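You operate a simulated robot arm through the tools that you are given. There is no shell and no other tool.

The job below is to be done with a simulated robot arm. You get a single attempt, and the scene is never put back.

## Task
Tip the old sample out of the jar with the white band, then draw a fresh one.
Fine: old oil into the tub, jar into the drip pan under the tap, run oil to the band, tap shut, jar back where it stood. Set down upright: what you pick out.

Only the result counts: the job must be done as asked and must still hold three seconds after the hand-in. Knocking over, shifting, dropping, spilling or breaking anything else fails it.

## Robot
A 7-joint arm with a two-finger parallel gripper, fixed in place. Base frame: the origin is on the floor under the middle of its stand, x ahead of it, y to its left, z up. Lengths are in m, angles in degrees, forces in N, time in s.
With the tool pointing down near the work surface it reaches from about 0.42 to 0.9 m from the base axis. Its first joint turns from -143.0 to 143.0 degrees. Payload 3 kg.
The tool frame sits at the grasp point between the pads (the TCP): z along the fingers, y along the line on which they close. The tips reach 0.03 m beyond it. The gripper opens to 0.094 m. The fingers are 0.028 m wide and 0.01 m thick; the gripper's body (0.05 by 0.096 m) begins 0.055 m behind the TCP.
Orientation is that of the tool frame in the base frame, as [roll, pitch, yaw] about the fixed x, y, z axes, in that order (R = Rz(yaw) Ry(pitch) Rx(roll)). With the fingers straight down and closing along the base's y, the tool's x points along the base's -x, its y along +y and its z along -z.

## Interface
- The arm moves only by the tool step_arm. Its arguments are lists of equal length, an entry for each row: "xyz": the shift along the tool's x, y, z in m, a list of three; "angular": the turn, a rotation vector about the tool's x, y, z in degrees, a list of three. In form: {"xyz": [[dx, dy, dz], ...], "angular": [[wx, wy, wz], ...]}. A call has 1 to 20 rows; each row shifts and turns the commanded pose from where the row before left it, along the tool's axes as they then stand. "fingers" is the gripper command, from -1 (shut) to 1 (fully open), values between in proportion, set as the call begins (left out, the last holds). Rows are played at 5 a second. More than 0.05 m and 8.6 degrees between two rows, or a gripper value outside its range, and nothing of the call is played. A pose out of reach is approached as far as the arm can. The call stops where the force on the tool passes 70 N (or 10 N more than at its start, if that is more) or the arm is blocked; 0.2 s more then pass. Each finger travels about 0.072 m/s and halts on what it meets, pressing with about 33 N; the grip force reading is that of the motor and also rises with nothing between the fingers. The clock runs only during rows and for 0.2 s after the last one: add rows that do not move to give the fingers time. The reply holds the time, the measured pose of the TCP, the force on the tool along the base axes, the opening and the grip force, in the units named above and with some noise, with the torque about the TCP (base axes, N m) and any sound that the robot's microphone picked up.
- Cameras (640 x 400 px; columns grow to the right, rows downward): "scene" is fixed at [0.0502, 0.5005, 1.3282]; the picture's right is [-0.41, -0.91, 0.00], its down [-0.45, 0.20, -0.87] and it looks along [0.79, -0.36, -0.50] (base axes); focal length 310 px, centre (320, 200). "wrist" rides on the gripper at [0.076, 0.014, -0.103] in the tool frame; the picture's right is [-0.18, 0.98, 0.00], its down [-0.75, -0.14, -0.64] and it looks along [-0.63, -0.12, 0.77] (tool axes); focal length 243 px, centre (320, 200).
- get_image(camera): a new picture of that camera. The clock stands still meanwhile.
- probe_pixels(camera, pixels): there is no depth. For up to 12 entries [column, row, z] of the newest picture of that camera ("zoom" is the newest enlarged one), the place [x, y] in the base frame at which the ray of that pixel passes the height z, good to about 0.002 m. The clock stands still meanwhile.
- inspect(camera, box): a new picture of the part [left, top, right, bottom] of that camera's present view, enlarged. The clock stands still meanwhile.
- finish_job(): hands the job in; it is judged then, once.

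Leave the gripper open and the arm clear of the work at the hand-in unless told otherwise.

The tools are called after ">>>" by a JSON object that holds its "fn" and its "kwargs". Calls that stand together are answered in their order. step_arm: Moves the arm, as the interface text tells. Its arguments: {"type":"object","properties":{"xyz":{"type":"array"},"angular":{"type":"array"},"fingers":{"type":"number"}},"required":["xyz","angular"]} The other tools are called the same way: get_image (camera) takes a picture; probe_pixels (camera, pixels) gives the place at which the rays of pixels pass given heights; inspect (camera, box) takes an enlarged picture of a part of a camera's view; finish_job () hands the job in.

At the start:

```text
clock: 0.0
tcp_pos: [0.5062, 0.5522, 1.0343]
tcp_rot: [180.0, 0.0, 180.0]
ft_force: [0.1, 0.2, -0.6]
ft_torque: [0.01, -0.01, -0.02]
grip_width: 0.0941
finger_force: 0.1
```

scene: 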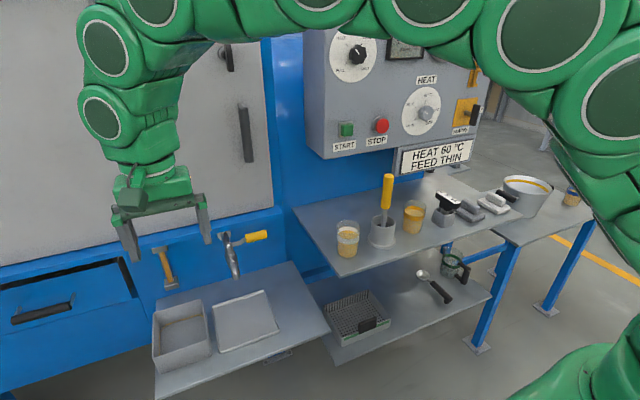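
wrist: 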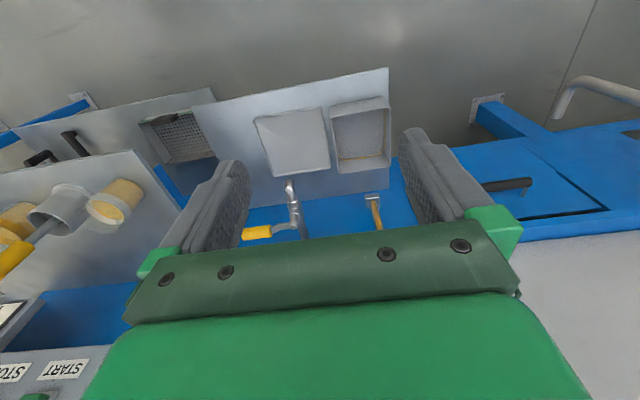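

I'll start by looking closely at the scene: the jars on the shelf (around pixels 347,240 and 413,217), the tap (235,255), and the tub and pan (180,335 / 245,315).

>>> {"fn": "inspect", "kwargs": {"camera": "scene", "box": [300, 160, 460, 280]}}

>>> {"fn": "inspect", "kwargs": {"camera": "scene", "box": [130, 210, 340, 390]}}

>>> {"fn": "inspect", "kwargs": {"camera": "scene", "box": [430, 150, 600, 260]}}

>>> {"fn": "inspect", "kwargs": {"camera": "wrist", "box": [220, 60, 440, 260]}}

```text
3.33 times, centred on (380, 220) of scene
```

zoom: 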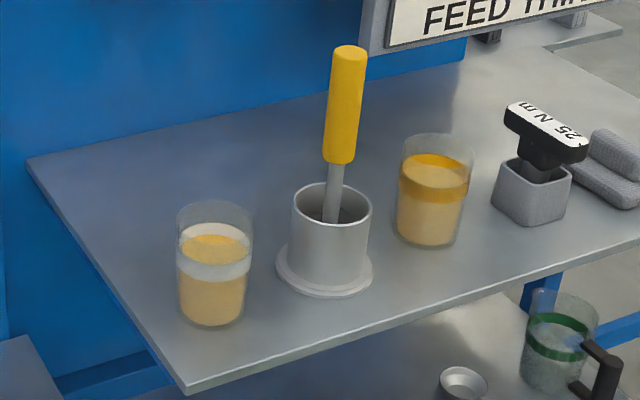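

```text
2.22 times, centred on (235, 300) of scene
```

zoom: 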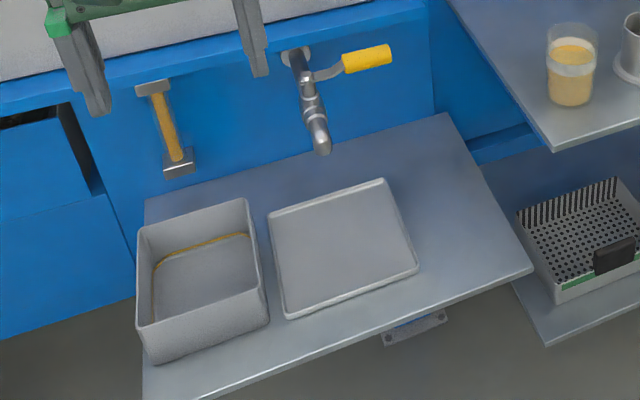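

```text
3.64 times, centred on (515, 205) of scene
```

zoom: 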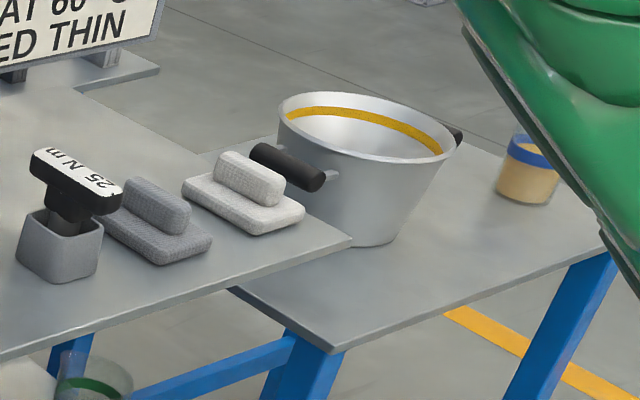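

```text
2.00 times, centred on (330, 160) of wrist
```

zoom: 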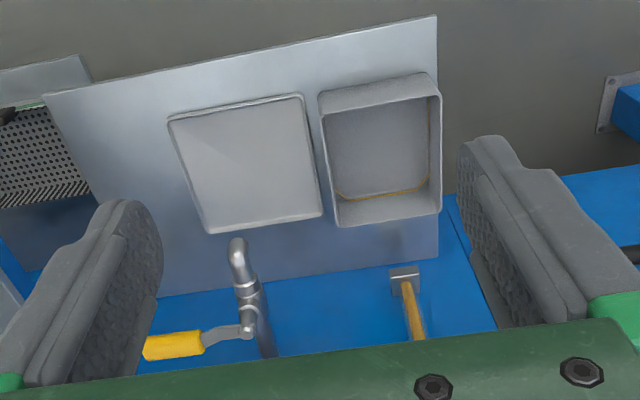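

The white-band jar is the left one on the shelf at about (347,240). The yellow lever tap sits above the pan, with the tub beside the pan. I don't know the heights yet, so I'll take fresh pictures and probe matching points in both cameras to triangulate.

>>> {"fn": "get_image", "kwargs": {"camera": "scene"}}

>>> {"fn": "get_image", "kwargs": {"camera": "wrist"}}

>>> {"fn": "probe_pixels", "kwargs": {"camera": "scene", "pixels": [[211.6, 306.75, 0.5], [211.6, 306.75, 0.7], [263.4, 291, 0.5], [263.4, 291, 0.7], [279.1, 331.5, 0.5], [279.1, 331.5, 0.7], [219.3, 352.7, 0.5], [219.3, 352.7, 0.7]]}}

>>> {"fn": "probe_pixels", "kwargs": {"camera": "wrist", "pixels": [[331, 166.5, 0.5], [331, 166.5, 0.7], [273.5, 176, 0.5], [273.5, 176, 0.7], [254, 121, 0.5], [254, 121, 0.7], [321, 107.5, 0.5], [321, 107.5, 0.7]]}}

```text
taken
```

scene: 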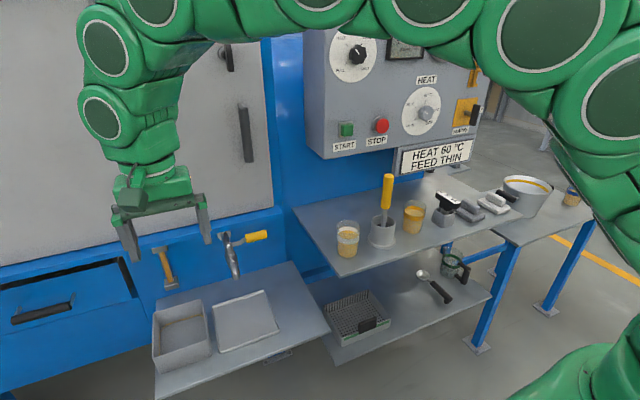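

```text
taken
```

wrist: 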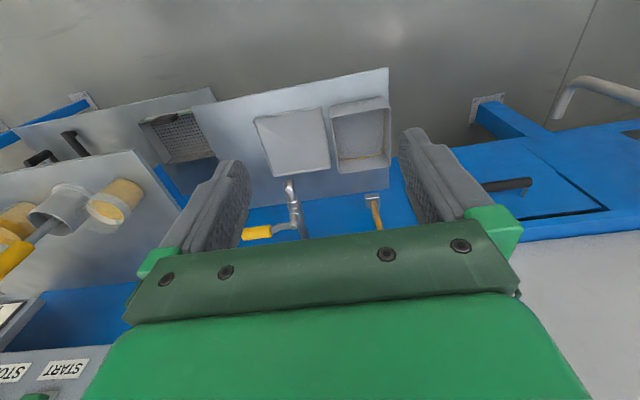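

```text
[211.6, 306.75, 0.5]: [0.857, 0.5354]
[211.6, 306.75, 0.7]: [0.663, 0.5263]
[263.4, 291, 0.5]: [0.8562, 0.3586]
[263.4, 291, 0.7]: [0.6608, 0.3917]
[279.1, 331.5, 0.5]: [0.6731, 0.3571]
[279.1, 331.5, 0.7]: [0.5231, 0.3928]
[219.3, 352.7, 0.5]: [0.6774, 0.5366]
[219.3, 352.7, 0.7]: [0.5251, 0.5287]
```

```text
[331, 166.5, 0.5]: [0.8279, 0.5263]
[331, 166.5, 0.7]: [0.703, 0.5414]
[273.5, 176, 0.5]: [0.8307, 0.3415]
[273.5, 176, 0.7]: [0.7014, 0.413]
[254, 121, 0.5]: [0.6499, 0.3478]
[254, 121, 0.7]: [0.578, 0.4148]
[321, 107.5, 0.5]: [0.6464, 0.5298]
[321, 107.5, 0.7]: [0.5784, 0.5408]
```

From the two views, the pan rim is at about z≈0.575, spanning x 0.62–0.78 and y 0.37–0.53. Next I'll triangulate the jar, spout, lever, tub and shelf edge by probing the same features in both images.

>>> {"fn": "probe_pixels", "kwargs": {"camera": "scene", "pixels": [[347.3, 256, 0.7], [347.3, 256, 0.85], [348.5, 223.6, 0.7], [348.5, 223.6, 0.9], [235.9, 277.5, 0.6], [235.9, 277.5, 0.8], [266, 235, 0.7], [266, 235, 0.9], [340, 277, 0.7], [340, 277, 0.85], [294, 207, 0.7], [294, 207, 0.85]]}}

>>> {"fn": "probe_pixels", "kwargs": {"camera": "wrist", "pixels": [[125, 190, 0.7], [125, 190, 0.85], [105, 213, 0.7], [105, 213, 0.9], [289, 181, 0.6], [289, 181, 0.8], [243, 235, 0.7], [243, 235, 0.9], [131, 151, 0.7], [131, 151, 0.85], [182, 208, 0.7], [182, 208, 0.85]]}}

>>> {"fn": "inspect", "kwargs": {"camera": "wrist", "box": [0, 80, 220, 300]}}

>>> {"fn": "inspect", "kwargs": {"camera": "scene", "box": [200, 215, 280, 285]}}

>>> {"fn": "inspect", "kwargs": {"camera": "scene", "box": [320, 210, 375, 265]}}

```text
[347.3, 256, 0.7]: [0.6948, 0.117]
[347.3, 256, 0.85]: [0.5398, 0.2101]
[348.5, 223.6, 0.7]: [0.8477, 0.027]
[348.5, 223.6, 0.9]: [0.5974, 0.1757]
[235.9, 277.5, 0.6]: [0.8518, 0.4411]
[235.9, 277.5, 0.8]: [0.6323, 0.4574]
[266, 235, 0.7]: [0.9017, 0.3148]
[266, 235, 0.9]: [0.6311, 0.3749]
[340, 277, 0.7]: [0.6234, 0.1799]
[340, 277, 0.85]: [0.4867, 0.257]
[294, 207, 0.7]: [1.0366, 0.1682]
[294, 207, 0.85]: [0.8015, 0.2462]
```

```text
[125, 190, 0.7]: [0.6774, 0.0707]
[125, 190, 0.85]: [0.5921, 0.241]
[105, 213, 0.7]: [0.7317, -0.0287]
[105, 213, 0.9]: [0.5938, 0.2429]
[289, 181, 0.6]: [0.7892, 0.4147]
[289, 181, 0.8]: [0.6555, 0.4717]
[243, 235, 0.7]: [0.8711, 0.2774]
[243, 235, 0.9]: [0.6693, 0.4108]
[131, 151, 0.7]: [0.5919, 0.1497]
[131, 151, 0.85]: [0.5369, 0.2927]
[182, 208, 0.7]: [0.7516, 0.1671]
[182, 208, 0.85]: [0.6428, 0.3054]
```

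```text
1.82 times, centred on (110, 190) of wrist
```

zoom: 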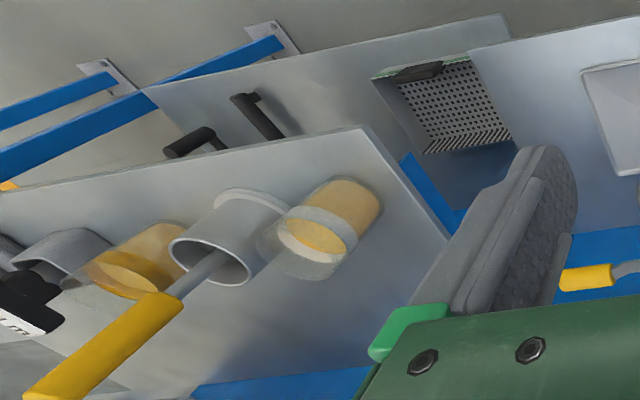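

```text
5.71 times, centred on (240, 250) of scene
```

zoom: 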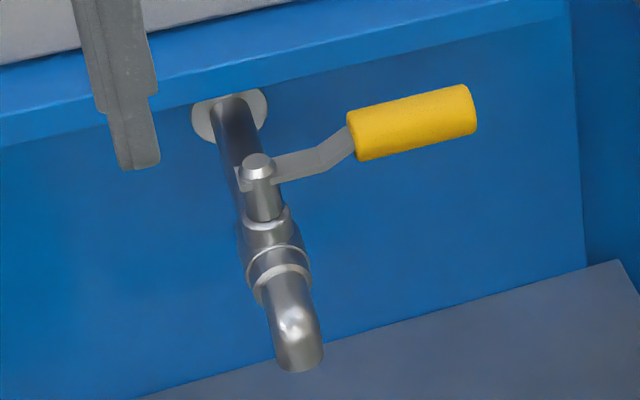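

```text
7.27 times, centred on (348, 238) of scene
```

zoom: 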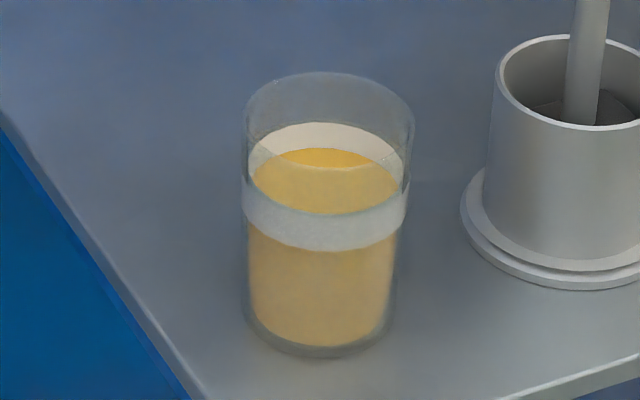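

The estimates so far:

| Item | Position |
|---|---|
| Upper shelf top | z≈0.757 |
| Banded jar | about (0.645, 0.145), roughly 0.063 m wide and 0.105 m tall |
| Spout mouth | about (0.69, 0.455, 0.746) |
| Lever end | about (0.78, 0.34, 0.79) |

The lever lies across the pipe, so the tap is shut. I plan to grip the jar from the side and pour by turning about the tool axis. I first need to know how far the wrist turns, so I'll test a yaw turn in free space.

>>> {"fn": "step_arm", "kwargs": {"xyz": [[0, 0, 0], [0, 0, 0], [0, 0, 0], [0, 0, 0], [0, 0, 0], [0, 0, 0], [0, 0, 0], [0, 0, 0], [0, 0, 0], [0, 0, 0], [0, 0, 0], [0, 0, 0]], "angular": [[0, 0, 8], [0, 0, 8], [0, 0, 8], [0, 0, 8], [0, 0, 8], [0, 0, 8], [0, 0, 8], [0, 0, 8], [0, 0, 8], [0, 0, 8], [0, 0, 8], [0, 0, 2]], "fingers": 1}}

```text
clock: 2.6
tcp_pos: [0.5069, 0.5525, 1.0353]
tcp_rot: [180.0, 0.0, 89.9]
ft_force: [0.5, 0.6, -0.8]
ft_torque: [0.0, -0.01, -0.02]
grip_width: 0.0943
finger_force: 0.1
```

The turn worked, and yaw is now 90. I'll continue toward yaw 0.

>>> {"fn": "step_arm", "kwargs": {"xyz": [[0, 0, 0], [0, 0, 0], [0, 0, 0], [0, 0, 0], [0, 0, 0], [0, 0, 0], [0, 0, 0], [0, 0, 0], [0, 0, 0], [0, 0, 0], [0, 0, 0], [0, 0, 0]], "angular": [[0, 0, 8], [0, 0, 8], [0, 0, 8], [0, 0, 8], [0, 0, 8], [0, 0, 8], [0, 0, 8], [0, 0, 8], [0, 0, 8], [0, 0, 8], [0, 0, 8], [0, 0, 2]]}}

>>> {"fn": "get_image", "kwargs": {"camera": "scene"}}

>>> {"fn": "get_image", "kwargs": {"camera": "wrist"}}

```text
clock: 5.2
tcp_pos: [0.507, 0.5531, 1.035]
tcp_rot: [-180.0, -0.1, 58.0]
ft_force: [0.8, 0.9, -0.1]
ft_torque: [-0.03, 0.04, -0.01]
grip_width: 0.0942
finger_force: 0.1
out of reach, approached as far as the arm can: row 5, 6, 7, 8, 9, 10, 11
```

```text
taken
```

scene: 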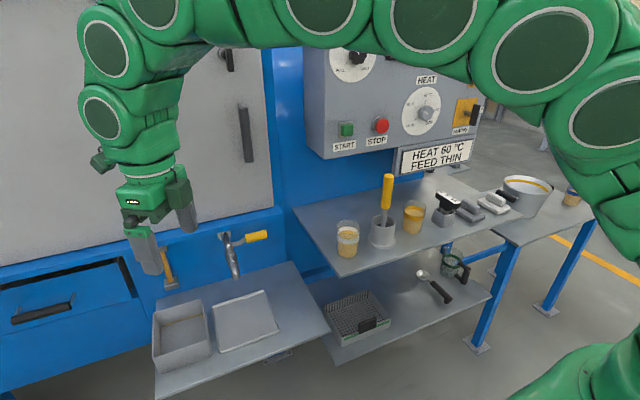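

```text
taken
```

wrist: 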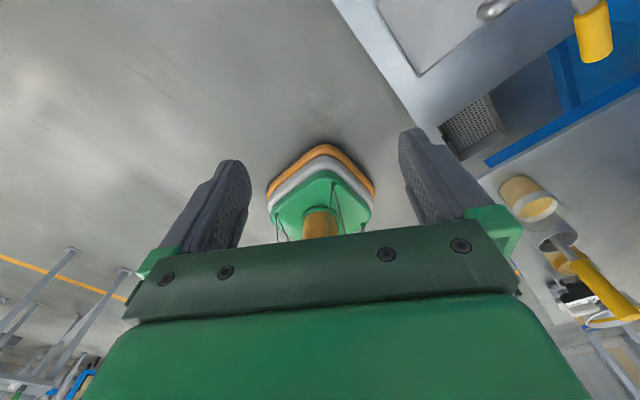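

The wrist stops at yaw 58 here, so the neutral pose has the camera on the robot's side of the gripper. I'll turn back a little at a time to see where the commanded pose stands.

>>> {"fn": "step_arm", "kwargs": {"xyz": [[0, 0, 0], [0, 0, 0]], "angular": [[0, 0, -8], [0, 0, 0]]}}

```text
clock: 5.8
tcp_pos: [0.5052, 0.5525, 1.0358]
tcp_rot: [-180.0, 0.0, 64.0]
ft_force: [0.7, 0.5, -0.5]
ft_torque: [0.01, -0.02, -0.01]
grip_width: 0.0942
finger_force: 0.0
```

The command was reset to the pose actually reached, so yaw is 64 now. I'll turn back 116° to yaw 180.

>>> {"fn": "step_arm", "kwargs": {"xyz": [[0, 0, 0], [0, 0, 0], [0, 0, 0], [0, 0, 0], [0, 0, 0], [0, 0, 0], [0, 0, 0], [0, 0, 0], [0, 0, 0], [0, 0, 0], [0, 0, 0], [0, 0, 0], [0, 0, 0], [0, 0, 0], [0, 0, 0]], "angular": [[0, 0, -8], [0, 0, -8], [0, 0, -8], [0, 0, -8], [0, 0, -8], [0, 0, -8], [0, 0, -8], [0, 0, -8], [0, 0, -8], [0, 0, -8], [0, 0, -8], [0, 0, -8], [0, 0, -8], [0, 0, -8], [0, 0, -4]]}}

```text
clock: 9.0
tcp_pos: [0.5061, 0.552, 1.0343]
tcp_rot: [180.0, 0.0, -179.9]
ft_force: [-0.3, 0.1, 0.0]
ft_torque: [-0.04, 0.01, 0.02]
grip_width: 0.0938
finger_force: 0.0
```

Yaw is back at 180. Next I'll slide to y≈0.2 at this height, so the wrist camera looks down and forward at the jar.

>>> {"fn": "step_arm", "kwargs": {"xyz": [[0, -0.03, 0], [0, -0.03, 0], [0, -0.03, 0], [0, -0.03, 0], [0, -0.03, 0], [0, -0.03, 0], [0, -0.03, 0], [0, -0.03, 0], [0, -0.03, 0], [0, -0.03, 0], [0, -0.03, 0], [0, -0.03, 0]], "angular": [[0, 0, 0], [0, 0, 0], [0, 0, 0], [0, 0, 0], [0, 0, 0], [0, 0, 0], [0, 0, 0], [0, 0, 0], [0, 0, 0], [0, 0, 0], [0, 0, 0], [0, 0, 0]]}}

>>> {"fn": "get_image", "kwargs": {"camera": "wrist"}}

>>> {"fn": "get_image", "kwargs": {"camera": "scene"}}

```text
clock: 11.6
tcp_pos: [0.5054, 0.1923, 1.0352]
tcp_rot: [-180.0, 0.1, 180.0]
ft_force: [0.0, 0.1, -0.8]
ft_torque: [0.02, 0.02, -0.05]
grip_width: 0.0941
finger_force: 0.1
```

```text
taken
```

wrist: 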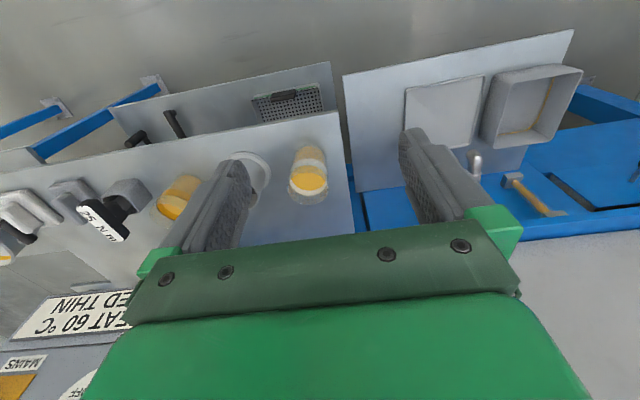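

```text
taken
```

scene: 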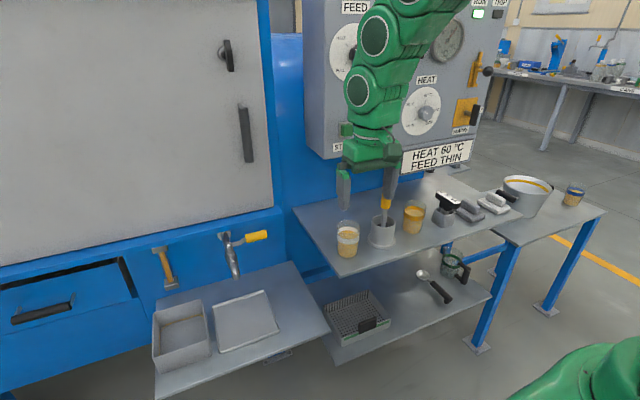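

The jar shows clearly in the wrist view at about (309,177). I'll enlarge it.

>>> {"fn": "inspect", "kwargs": {"camera": "wrist", "box": [230, 110, 370, 230]}}

>>> {"fn": "inspect", "kwargs": {"camera": "scene", "box": [310, 200, 430, 290]}}

```text
3.33 times, centred on (300, 170) of wrist
```

zoom: 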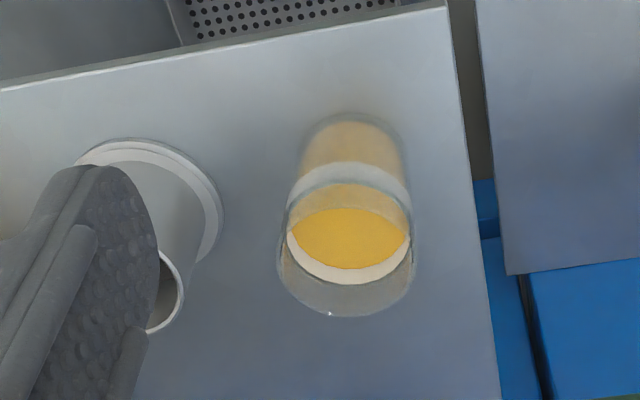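

```text
4.44 times, centred on (370, 245) of scene
```

zoom: 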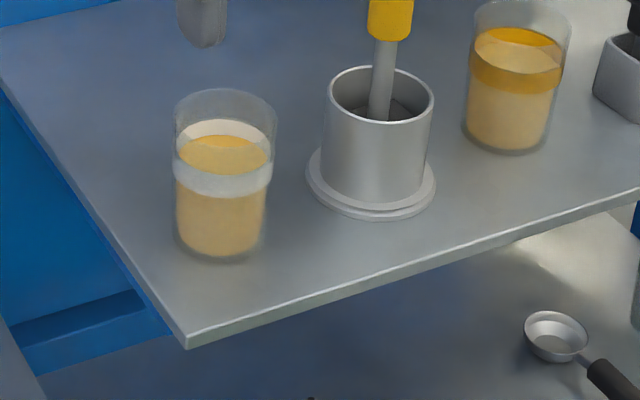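

I'll probe the shelf corner, jar base and rim, and the holder's base in both enlarged views. The newest zoom is the scene one.

>>> {"fn": "probe_pixels", "kwargs": {"camera": "zoom", "pixels": [[187, 348, 0.75], [187, 348, 0.77], [220, 258, 0.757], [220, 235, 0.757], [176, 238, 0.757], [264, 238, 0.757], [225, 117, 0.86], [174, 120, 0.86], [277, 117, 0.86], [371, 187, 0.757], [306, 175, 0.757], [371, 220, 0.757]]}}

>>> {"fn": "probe_pixels", "kwargs": {"camera": "wrist", "pixels": [[337.5, 111.5, 0.75], [337.5, 111.5, 0.77], [309.6, 144.5, 0.757], [293.5, 156, 0.757], [325, 156, 0.757], [303, 205, 0.86], [287.5, 189, 0.86], [328.3, 184.5, 0.86], [307, 165, 0.86], [270, 170, 0.757], [227.5, 151, 0.757], [250, 151.5, 0.757]]}}

```text
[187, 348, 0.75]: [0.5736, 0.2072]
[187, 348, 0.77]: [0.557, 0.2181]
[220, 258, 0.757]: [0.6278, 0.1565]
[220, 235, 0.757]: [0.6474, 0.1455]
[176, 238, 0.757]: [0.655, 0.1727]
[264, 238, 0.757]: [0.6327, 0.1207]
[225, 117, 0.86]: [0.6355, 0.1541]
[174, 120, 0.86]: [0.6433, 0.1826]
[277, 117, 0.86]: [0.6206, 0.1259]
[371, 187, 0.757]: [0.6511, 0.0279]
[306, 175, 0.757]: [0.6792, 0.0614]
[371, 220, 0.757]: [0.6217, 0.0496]
```

```text
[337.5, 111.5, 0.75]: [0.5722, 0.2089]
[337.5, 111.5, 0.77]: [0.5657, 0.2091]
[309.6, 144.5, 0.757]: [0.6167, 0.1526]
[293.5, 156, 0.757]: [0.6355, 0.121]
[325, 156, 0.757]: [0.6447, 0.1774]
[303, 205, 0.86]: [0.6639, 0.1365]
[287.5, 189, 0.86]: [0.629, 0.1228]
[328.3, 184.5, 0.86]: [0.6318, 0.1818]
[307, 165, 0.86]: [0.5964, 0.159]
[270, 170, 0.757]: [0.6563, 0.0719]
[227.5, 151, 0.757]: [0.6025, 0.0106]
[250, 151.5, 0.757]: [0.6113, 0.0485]
```

The shelf top comes out at z≈0.750, with the jar axis at about (0.648, 0.148), radius ≈0.031 and rim at z≈0.848. There is enough clearance to the holder for the fingers. Next I'll measure the tub, pan and tap.

>>> {"fn": "inspect", "kwargs": {"camera": "wrist", "box": [390, 50, 600, 220]}}

>>> {"fn": "inspect", "kwargs": {"camera": "scene", "box": [140, 220, 300, 390]}}

```text
2.35 times, centred on (495, 135) of wrist
```

zoom: 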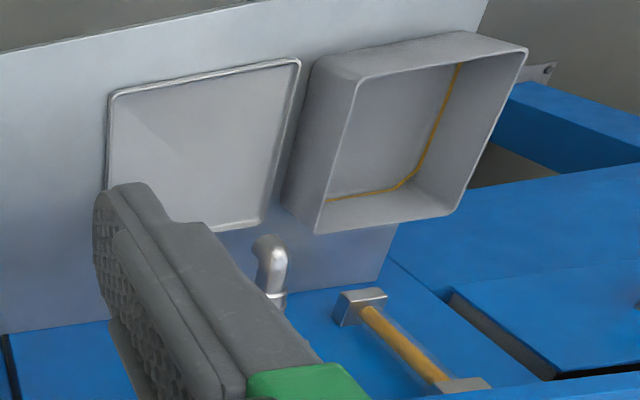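

```text
2.35 times, centred on (220, 305) of scene
```

zoom: 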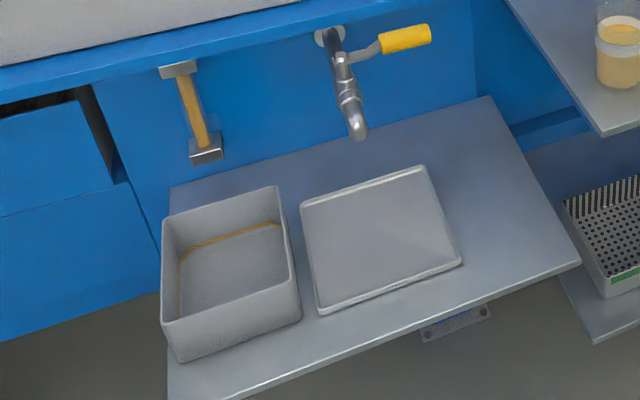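

I'll probe the tub rim corners, pan corners and spout tip in both pictures.

>>> {"fn": "probe_pixels", "kwargs": {"camera": "scene", "pixels": [[209.8, 339, 0.6], [209.8, 339, 0.65], [152.9, 357.3, 0.6], [153.3, 313.5, 0.6], [153.3, 313.5, 0.65], [201.7, 299.5, 0.6], [201.7, 299.5, 0.65], [279.9, 331.3, 0.56], [220, 353, 0.56], [211.5, 306.3, 0.56], [235.7, 278.2, 0.7], [235.7, 278.2, 0.75]]}}

>>> {"fn": "probe_pixels", "kwargs": {"camera": "wrist", "pixels": [[510.7, 84, 0.6], [510.7, 84, 0.65], [583, 70.4, 0.6], [550.2, 141.4, 0.6], [550.2, 141.4, 0.65], [494.2, 149, 0.6], [494.2, 149, 0.65], [407, 89.5, 0.56], [485.7, 75.5, 0.56], [468.7, 144.3, 0.56], [473.8, 151.2, 0.7], [473.8, 151.2, 0.75]]}}

```text
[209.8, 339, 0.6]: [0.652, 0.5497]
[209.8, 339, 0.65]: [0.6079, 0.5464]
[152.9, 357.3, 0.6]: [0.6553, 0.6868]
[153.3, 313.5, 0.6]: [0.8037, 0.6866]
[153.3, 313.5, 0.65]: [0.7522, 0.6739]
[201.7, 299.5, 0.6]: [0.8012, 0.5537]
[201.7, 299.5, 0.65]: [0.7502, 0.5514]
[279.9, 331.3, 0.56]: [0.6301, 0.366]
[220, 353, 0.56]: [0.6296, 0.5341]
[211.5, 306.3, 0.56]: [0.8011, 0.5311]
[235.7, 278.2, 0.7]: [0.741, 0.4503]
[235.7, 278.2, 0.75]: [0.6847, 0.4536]
```

```text
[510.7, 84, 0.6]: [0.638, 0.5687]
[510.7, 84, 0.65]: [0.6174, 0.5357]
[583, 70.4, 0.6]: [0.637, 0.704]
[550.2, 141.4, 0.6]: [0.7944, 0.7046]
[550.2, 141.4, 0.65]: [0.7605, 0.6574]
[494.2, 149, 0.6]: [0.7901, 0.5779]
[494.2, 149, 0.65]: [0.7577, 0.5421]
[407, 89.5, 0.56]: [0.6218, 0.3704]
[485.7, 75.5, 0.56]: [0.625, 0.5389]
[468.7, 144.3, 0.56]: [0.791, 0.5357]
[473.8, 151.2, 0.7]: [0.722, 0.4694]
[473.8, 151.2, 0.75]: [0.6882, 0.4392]
```

The measurements agree:

| Item | x | y | Height |
|---|---|---|---|
| Tub rim | 0.626–0.775 | 0.55–0.68 | z≈0.628 |
| Pan | 0.625–0.785 | 0.368–0.535 | rim z≈0.572 |
| Spout tip | 0.693 | 0.45 | z≈0.742 |

Before grasping I'll check that the arm can hold the tool pitched forward. I'm tilting it 60° here in free space, leaving it 30° below horizontal.

>>> {"fn": "step_arm", "kwargs": {"xyz": [[0, 0, 0], [0, 0, 0], [0, 0, 0], [0, 0, 0], [0, 0, 0], [0, 0, 0], [0, 0, 0], [0, 0, 0]], "angular": [[0, -7.5, 0], [0, -7.5, 0], [0, -7.5, 0], [0, -7.5, 0], [0, -7.5, 0], [0, -7.5, 0], [0, -7.5, 0], [0, -7.5, 0]]}}

>>> {"fn": "get_image", "kwargs": {"camera": "scene"}}

>>> {"fn": "get_image", "kwargs": {"camera": "wrist"}}

```text
clock: 13.4
tcp_pos: [0.5141, 0.1979, 1.0438]
tcp_rot: [180.0, 45.0, -180.0]
ft_force: [0.4, 0.3, 0.2]
ft_torque: [0.01, 0.01, 0.0]
grip_width: 0.094
finger_force: 0.1
out of reach, approached as far as the arm can: row 6, 7, 8
```

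```text
taken
```

scene: 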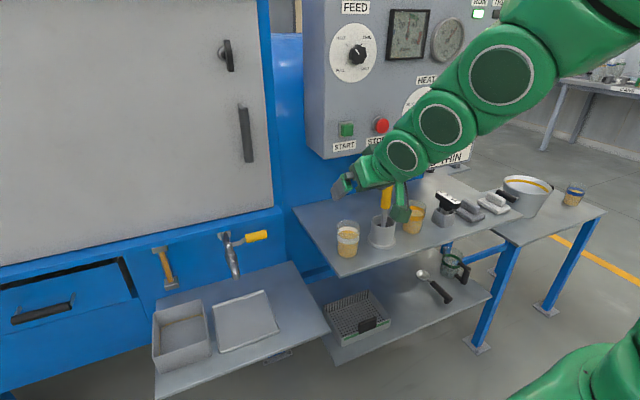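

```text
taken
```

wrist: 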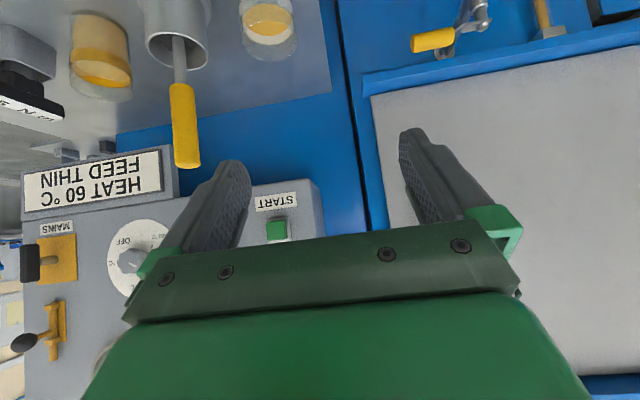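

The tool pitches 45° here, and more is out of reach only because the arm is folded this close in. I'll move forward and down in front of the jar to about (0.56, 0.148, 0.95), then tilt the remaining 15°.

>>> {"fn": "step_arm", "kwargs": {"xyz": [[0.0085, -0.0125, 0.025], [0.0085, -0.0125, 0.025], [0.0085, -0.0125, 0.025], [0.0085, -0.0125, 0.025], [0, 0, 0], [0, 0, 0], [0, 0, 0]], "angular": [[0, 0, 0], [0, 0, 0], [0, 0, 0], [0, 0, 0], [0, -7.5, 0], [0, -7.5, 0], [0, 0, 0]]}}

```text
clock: 15.0
tcp_pos: [0.5656, 0.1746, 1.0261]
tcp_rot: [178.8, 49.9, 177.8]
ft_force: [0.1, -0.6, 0.7]
ft_torque: [0.0, 0.0, -0.01]
grip_width: 0.0941
finger_force: 0.1
out of reach, approached as far as the arm can: row 1, 3, 4, 5, 6
```

At this spot the arm is folded close to its limits. It looks like the wrist can't come closer than about 0.44 m to the shoulder. I'll back away to the left while levelling the tool down again, then approach the jar from the left-front where there's more room.

>>> {"fn": "step_arm", "kwargs": {"xyz": [[0, 0.03, 0], [0, 0.03, 0], [0, 0.03, 0], [0, 0.03, 0], [0, 0.03, 0], [0, 0.03, 0], [0, 0.03, 0], [0, 0.02, 0], [0, 0, 0]], "angular": [[0, 7, 0], [0, 7, 0], [0, 7, 0], [0, 7, 0], [0, 7, 0], [0, 7, 0], [0, 7, 0], [0, 0, 0], [0, 0, 0]]}}

```text
clock: 17.0
tcp_pos: [0.5708, 0.4032, 1.0292]
tcp_rot: [179.2, 0.8, 178.6]
ft_force: [-0.5, 0.3, 0.8]
ft_torque: [0.02, 0.03, -0.01]
grip_width: 0.0942
finger_force: 0.1
```

The orientation is slightly off, so I'll correct it, turn yaw 40° to face the jar from the left-front, and then tilt 60° so the tool is 30° below horizontal.

>>> {"fn": "step_arm", "kwargs": {"xyz": [[0, 0, 0], [0, 0, 0], [0, 0, 0], [0, 0, 0], [0, 0, 0], [0, 0, 0], [0, 0, 0], [0, 0, 0], [0, 0, 0], [0, 0, 0], [0, 0, 0], [0, 0, 0], [0, 0, 0], [0, 0, 0], [0, 0, 0]], "angular": [[0.8, 0.8, -1.4], [0, 0, 8], [0, 0, 8], [0, 0, 8], [0, 0, 8], [0, 0, 8], [0, -7.5, 0], [0, -7.5, 0], [0, -7.5, 0], [0, -7.5, 0], [0, -7.5, 0], [0, -7.5, 0], [0, -7.5, 0], [0, -7.5, 0], [0, 0, 0]]}}

>>> {"fn": "get_image", "kwargs": {"camera": "scene"}}

>>> {"fn": "get_image", "kwargs": {"camera": "wrist"}}

```text
clock: 20.2
tcp_pos: [0.5716, 0.4043, 1.0301]
tcp_rot: [179.8, 60.0, 140.0]
ft_force: [0.1, -0.3, 0.8]
ft_torque: [-0.03, 0.01, -0.01]
grip_width: 0.0941
finger_force: 0.1
```

```text
taken
```

scene: 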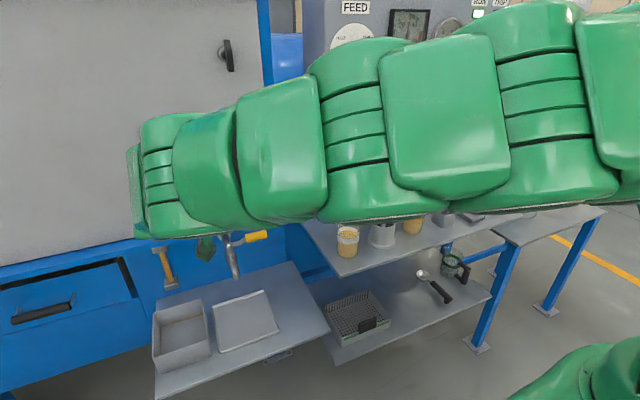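

```text
taken
```

wrist: 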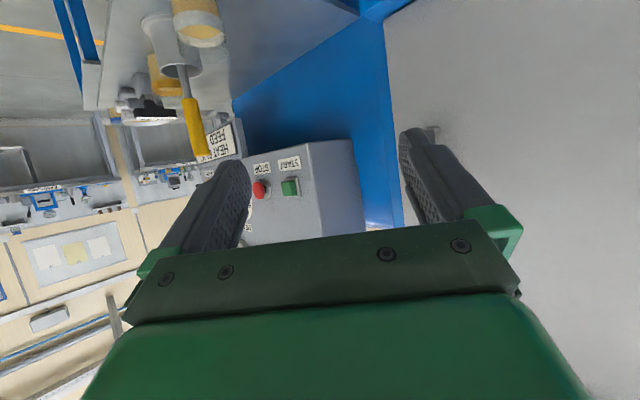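

The orientation is good: the tool is 30° below horizontal and aimed 40° to the right. Next I'll move to the pre-grasp point, about 0.11 m back along the tool axis from the jar at (0.575, 0.209, 0.863).

>>> {"fn": "step_arm", "kwargs": {"xyz": [[0.0101, -0.0184, 0.0243], [0.0101, -0.0184, 0.0243], [0.0101, -0.0184, 0.0243], [0.0101, -0.0184, 0.0243], [0.0101, -0.0184, 0.0243], [0.0101, -0.0184, 0.0243], [0.0101, -0.0184, 0.0243], [0.0101, -0.0184, 0.0243], [0, 0, 0]], "angular": [[0, 0, 0], [0, 0, 0], [0, 0, 0], [0, 0, 0], [0, 0, 0], [0, 0, 0], [0, 0, 0], [0, 0, 0], [0, 0, 0]]}}

>>> {"fn": "get_image", "kwargs": {"camera": "scene"}}

>>> {"fn": "get_image", "kwargs": {"camera": "wrist"}}

```text
clock: 22.2
tcp_pos: [0.5737, 0.2093, 0.8631]
tcp_rot: [179.9, 60.0, 140.1]
ft_force: [0.2, 0.2, -0.2]
ft_torque: [-0.01, 0.0, 0.02]
grip_width: 0.0939
finger_force: 0.2
```

```text
taken
```

scene: 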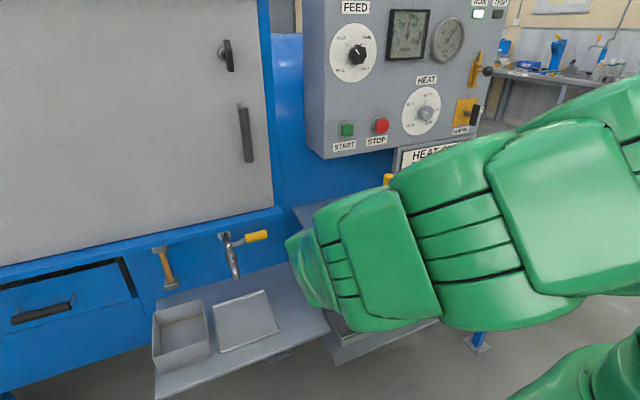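

```text
taken
```

wrist: 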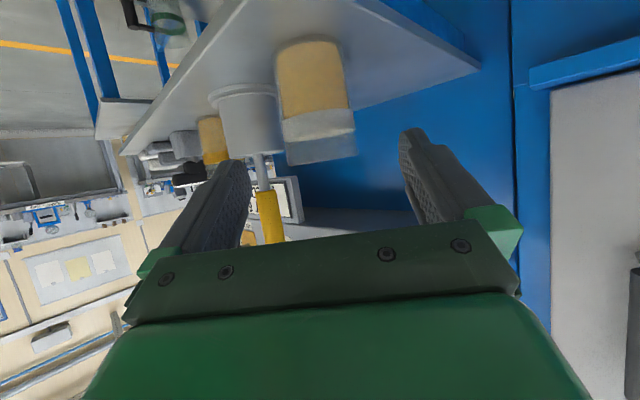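

The jar is between the fingers in the wrist view, with the view upside down: base near (310,45), rim near (320,150). I'll enlarge it to check centring.

>>> {"fn": "inspect", "kwargs": {"camera": "wrist", "box": [200, 20, 440, 200]}}

```text
2.22 times, centred on (320, 110) of wrist
```

zoom: 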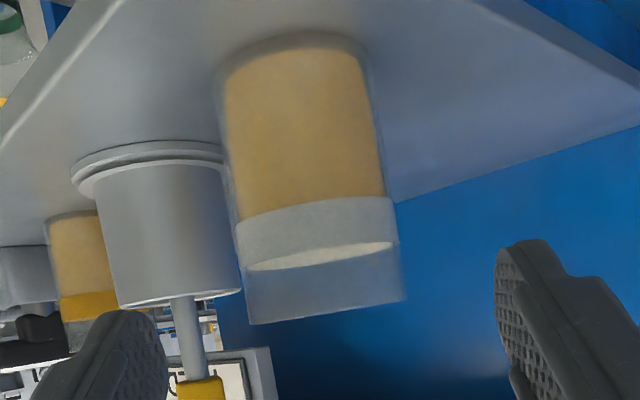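

The tool axis projects to column 320. The jar axis crosses it at about column 317, so it is only ~2.5 mm off. I'll shift by that and advance 0.105 m along the tool axis in small rows.

>>> {"fn": "step_arm", "kwargs": {"xyz": [[0, -0.0025, 0], [0, 0, 0.015], [0, 0, 0.015], [0, 0, 0.015], [0, 0, 0.015], [0, 0, 0.015], [0, 0, 0.015], [0, 0, 0.0075], [0, 0, 0.0075], [0, 0, 0]], "angular": [[0, 0, 0], [0, 0, 0], [0, 0, 0], [0, 0, 0], [0, 0, 0], [0, 0, 0], [0, 0, 0], [0, 0, 0], [0, 0, 0], [0, 0, 0]]}}

>>> {"fn": "get_image", "kwargs": {"camera": "wrist"}}

>>> {"fn": "get_image", "kwargs": {"camera": "scene"}}

```text
clock: 24.4
tcp_pos: [0.6434, 0.1498, 0.81]
tcp_rot: [179.9, 60.1, 140.0]
ft_force: [-0.1, -0.6, -0.9]
ft_torque: [-0.01, 0.01, -0.01]
grip_width: 0.0938
finger_force: 0.0
```

```text
taken
```

wrist: 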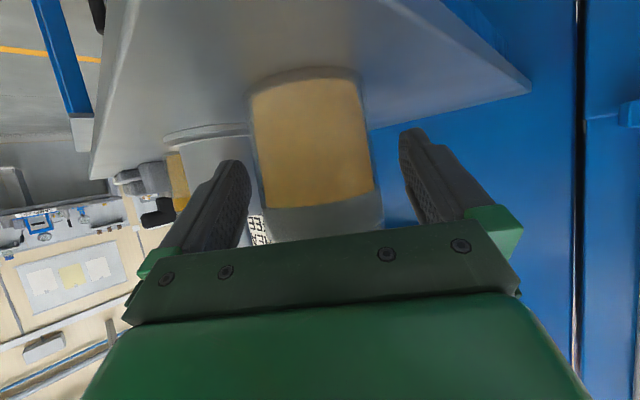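

```text
taken
```

scene: 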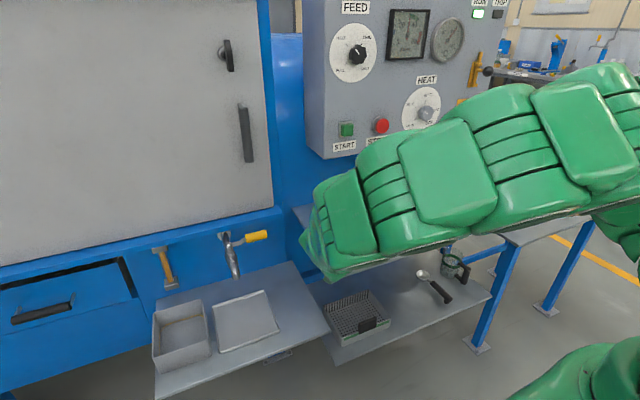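

The jar is centred between the pads: its edges are at about columns 262 and 377, midpoint ~320. I'm closing the fingers now and waiting a few rows.

>>> {"fn": "step_arm", "kwargs": {"xyz": [[0, 0, 0], [0, 0, 0], [0, 0, 0], [0, 0, 0], [0, 0, 0]], "angular": [[0, 0, 0], [0, 0, 0], [0, 0, 0], [0, 0, 0], [0, 0, 0]], "fingers": -1}}

>>> {"fn": "get_image", "kwargs": {"camera": "wrist"}}

```text
clock: 25.6
tcp_pos: [0.6429, 0.1485, 0.8099]
tcp_rot: [179.9, 60.1, 140.0]
ft_force: [-1.5, -0.8, 1.7]
ft_torque: [0.0, 0.02, -0.03]
grip_width: 0.0661
finger_force: 33.1
```

```text
taken
```

wrist: 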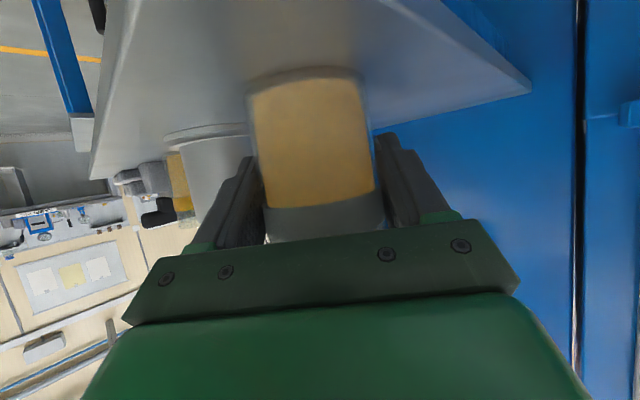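

The gripper holds at 0.066 m with 33 N. I'll record the grasp pose for putting the jar back: (0.643, 0.1485, 0.810), rot [180,60,140]. Now I'll lift gently, straight up 0.05 m.

>>> {"fn": "step_arm", "kwargs": {"xyz": [[-0.0043, 0, -0.0025], [-0.0087, 0, -0.005], [-0.0087, 0, -0.005], [-0.0087, 0, -0.005], [-0.0087, 0, -0.005], [-0.0043, 0, -0.0025], [0, 0, 0]], "angular": [[0, 0, 0], [0, 0, 0], [0, 0, 0], [0, 0, 0], [0, 0, 0], [0, 0, 0], [0, 0, 0]]}}

>>> {"fn": "get_image", "kwargs": {"camera": "wrist"}}

>>> {"fn": "get_image", "kwargs": {"camera": "scene"}}

```text
clock: 27.2
tcp_pos: [0.6422, 0.1487, 0.8597]
tcp_rot: [180.0, 60.1, 140.1]
ft_force: [-0.2, -0.7, -2.1]
ft_torque: [0.01, 0.01, -0.02]
grip_width: 0.0659
finger_force: 33.0
```

```text
taken
```

wrist: 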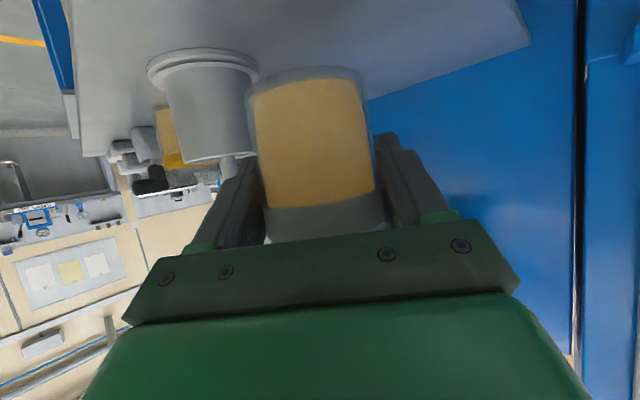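

```text
taken
```

scene: 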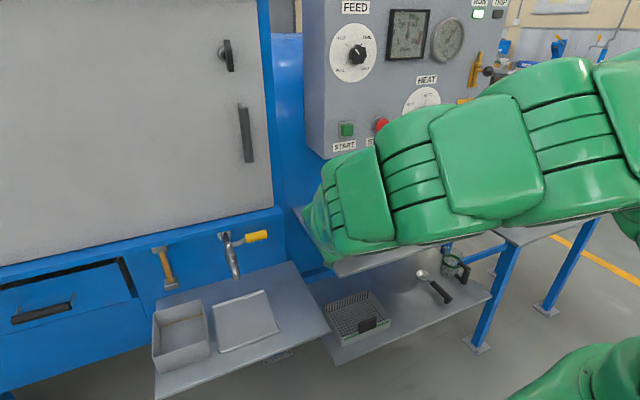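

The jar is lifted cleanly, with about 2–3 N of load. I'll carry it left and up to about (0.60, 0.40, 0.92), clear of the tap, keeping it upright.

>>> {"fn": "step_arm", "kwargs": {"xyz": [[0.00203, 0.00752, -0.00898], [0.00406, 0.01503, -0.01796], [0.00406, 0.01503, -0.01796], [0.00406, 0.01503, -0.01796], [0.00406, 0.01503, -0.01796], [0.00406, 0.01503, -0.01796], [0.00406, 0.01503, -0.01796], [0.00406, 0.01503, -0.01796], [0.00406, 0.01503, -0.01796], [0.00406, 0.01503, -0.01796], [0.00406, 0.01503, -0.01796], [0.00203, 0.00752, -0.00898], [0, 0, 0]], "angular": [[0, 0, 0], [0, 0, 0], [0, 0, 0], [0, 0, 0], [0, 0, 0], [0, 0, 0], [0, 0, 0], [0, 0, 0], [0, 0, 0], [0, 0, 0], [0, 0, 0], [0, 0, 0], [0, 0, 0]]}}

>>> {"fn": "get_image", "kwargs": {"camera": "scene"}}

```text
clock: 30.0
tcp_pos: [0.5992, 0.401, 0.9199]
tcp_rot: [179.9, 60.1, 140.0]
ft_force: [-0.4, 0.1, -1.9]
ft_torque: [-0.03, -0.03, -0.01]
grip_width: 0.0655
finger_force: 33.1
```

```text
taken
```

scene: 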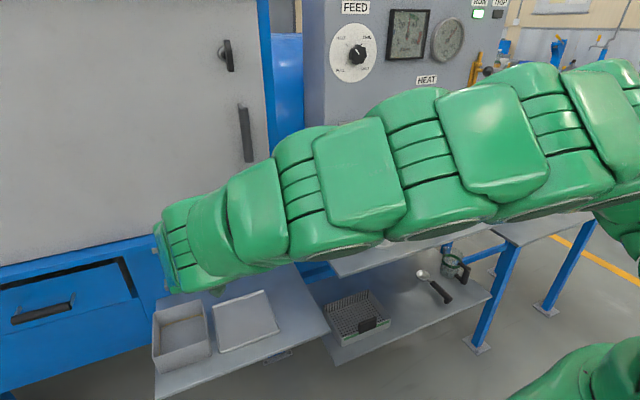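

Next I'll turn the upright jar 50° about the vertical, so the tool points roughly toward the tub.

>>> {"fn": "step_arm", "kwargs": {"xyz": [[0, 0, 0], [0, 0, 0], [0, 0, 0], [0, 0, 0], [0, 0, 0], [0, 0, 0], [0, 0, 0], [0, 0, 0], [0, 0, 0]], "angular": [[-5.413, 0, -3.125], [-5.413, 0, -3.125], [-5.413, 0, -3.125], [-5.413, 0, -3.125], [-5.413, 0, -3.125], [-5.413, 0, -3.125], [-5.413, 0, -3.125], [-5.413, 0, -3.125], [0, 0, 0]]}}

>>> {"fn": "get_image", "kwargs": {"camera": "wrist"}}

>>> {"fn": "get_image", "kwargs": {"camera": "scene"}}

```text
clock: 32.0
tcp_pos: [0.6001, 0.4036, 0.9221]
tcp_rot: [-179.6, 60.2, -177.4]
ft_force: [-0.1, 0.3, -1.9]
ft_torque: [0.02, 0.01, -0.05]
grip_width: 0.066
finger_force: 33.1
out of reach, approached as far as the arm can: row 7, 8
```

```text
taken
```

wrist: 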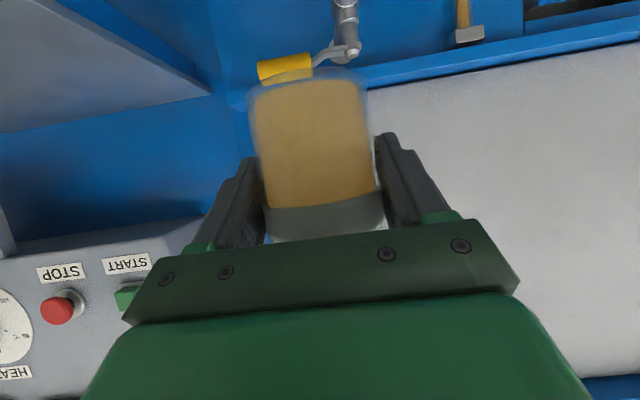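

```text
taken
```

scene: 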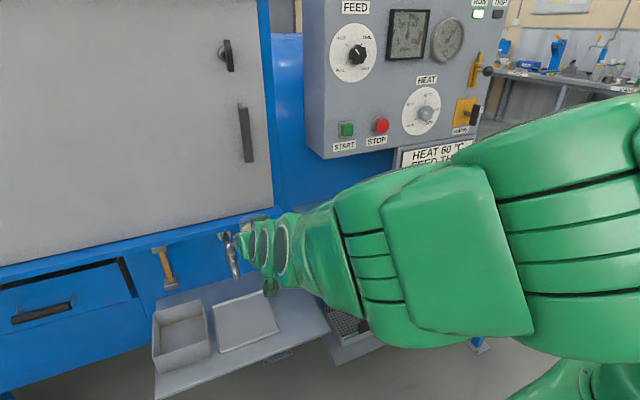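

The tool is now aimed about 3° left of straight ahead and the jar is still upright. I'll carry it over the tub to about (0.70, 0.665, 0.80).

>>> {"fn": "step_arm", "kwargs": {"xyz": [[0.0019, 0.0099, 0.0061], [0.00383, 0.01978, 0.01213], [0.00383, 0.01978, 0.01213], [0.00383, 0.01978, 0.01213], [0.00383, 0.01978, 0.01213], [0.00383, 0.01978, 0.01213], [0.00383, 0.01978, 0.01213], [0.00383, 0.01978, 0.01213], [0.00383, 0.01978, 0.01213], [0.00383, 0.01978, 0.01213], [0.00383, 0.01978, 0.01213], [0.00383, 0.01978, 0.01213], [0.00383, 0.01978, 0.01213], [0.0019, 0.0099, 0.0061], [0, 0, 0]], "angular": [[0, 0, 0], [0, 0, 0], [0, 0, 0], [0, 0, 0], [0, 0, 0], [0, 0, 0], [0, 0, 0], [0, 0, 0], [0, 0, 0], [0, 0, 0], [0, 0, 0], [0, 0, 0], [0, 0, 0], [0, 0, 0], [0, 0, 0]]}}

>>> {"fn": "get_image", "kwargs": {"camera": "wrist"}}

>>> {"fn": "get_image", "kwargs": {"camera": "scene"}}

```text
clock: 35.2
tcp_pos: [0.7042, 0.6651, 0.7998]
tcp_rot: [-179.6, 60.2, -177.3]
ft_force: [-0.3, -0.1, -2.5]
ft_torque: [-0.01, 0.01, -0.02]
grip_width: 0.0656
finger_force: 32.5
```

```text
taken
```

wrist: 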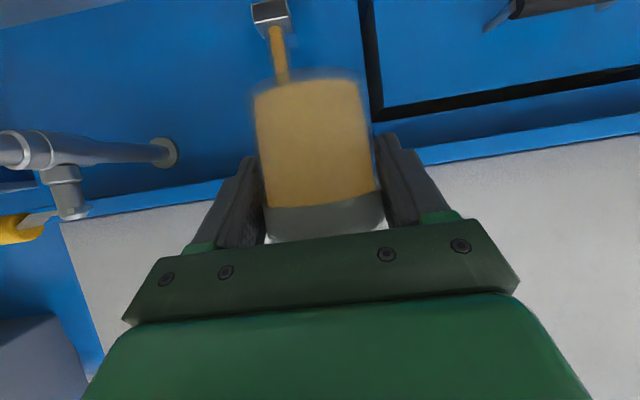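

```text
taken
```

scene: 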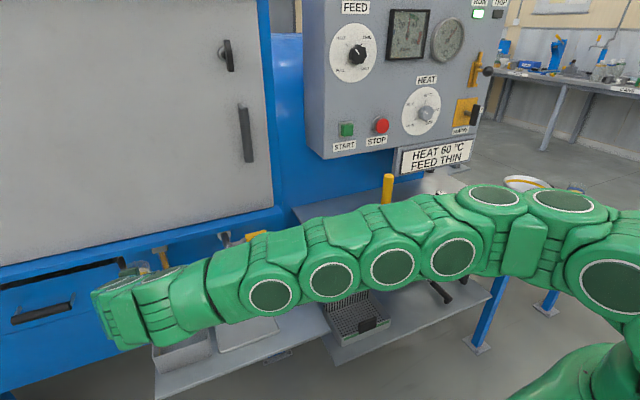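

The jar is over the tub. The hammer on the wall works out at x≈0.85, well clear. I'll lower 0.06 m and then tilt the first 40°, which is below the point where the oil reaches the lip.

>>> {"fn": "step_arm", "kwargs": {"xyz": [[0.0087, 0, 0.005], [0.0173, 0, 0.01], [0.0173, 0, 0.01], [0.0087, 0, 0.005], [0, 0, 0], [0, 0, 0], [0, 0, 0], [0, 0, 0], [0, 0, 0], [0, 0, 0], [0, 0, 0], [0, 0, 0], [0, 0, 0], [0, 0, 0]], "angular": [[0, 0, 0], [0, 0, 0], [0, 0, 0], [0, 0, 0], [0, 0, 0], [-2, 0, 3.464], [-2, 0, 3.464], [-2, 0, 3.464], [-2, 0, 3.464], [-2, 0, 3.464], [-2, 0, 3.464], [-2, 0, 3.464], [-2, 0, 3.464], [-2, 0, 3.464]]}}

>>> {"fn": "get_image", "kwargs": {"camera": "wrist"}}

>>> {"fn": "get_image", "kwargs": {"camera": "scene"}}

```text
clock: 38.2
tcp_pos: [0.704, 0.6637, 0.7407]
tcp_rot: [124.4, 44.8, 136.7]
ft_force: [0.0, 0.2, -1.3]
ft_torque: [-0.01, 0.05, 0.02]
grip_width: 0.0656
finger_force: 33.2
```

```text
taken
```

wrist: 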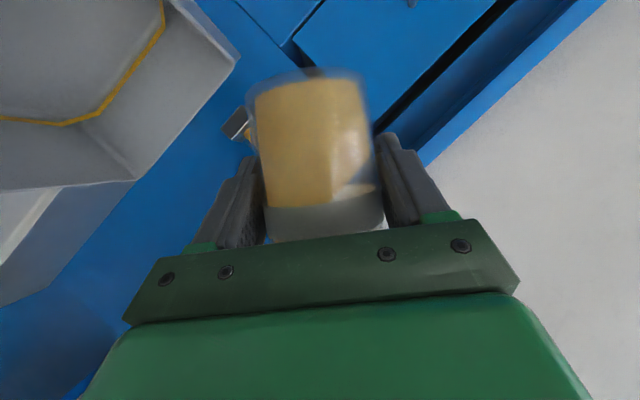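

```text
taken
```

scene: 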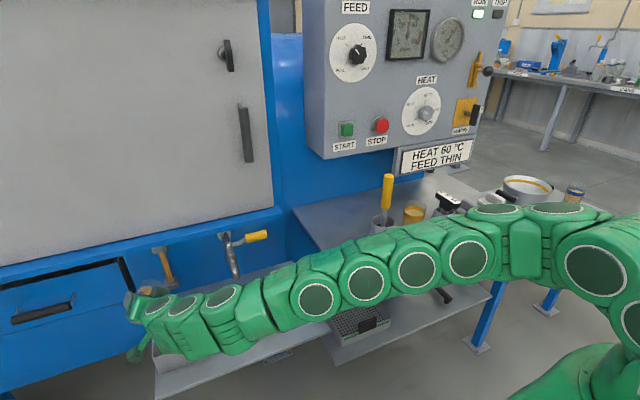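

It is tilted 36° and no oil is out yet. Before pouring I'll check the tub's location from this view. The tub's left rim runs from about (240,60) to (135,182).

>>> {"fn": "probe_pixels", "kwargs": {"camera": "wrist", "pixels": [[240, 60, 0.628], [135, 182, 0.628], [60, 122, 0.57], [165, 10, 0.57]]}}

>>> {"fn": "inspect", "kwargs": {"camera": "wrist", "box": [220, 50, 420, 250]}}

```text
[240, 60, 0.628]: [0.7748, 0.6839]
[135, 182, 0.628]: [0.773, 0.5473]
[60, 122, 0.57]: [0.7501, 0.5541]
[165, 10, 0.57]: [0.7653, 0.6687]
```

```text
2.00 times, centred on (320, 150) of wrist
```

zoom: 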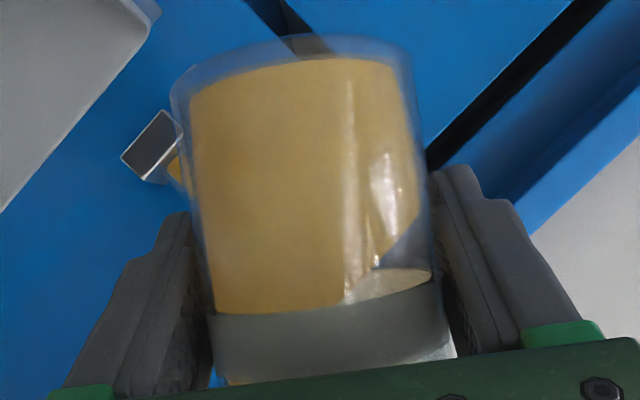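

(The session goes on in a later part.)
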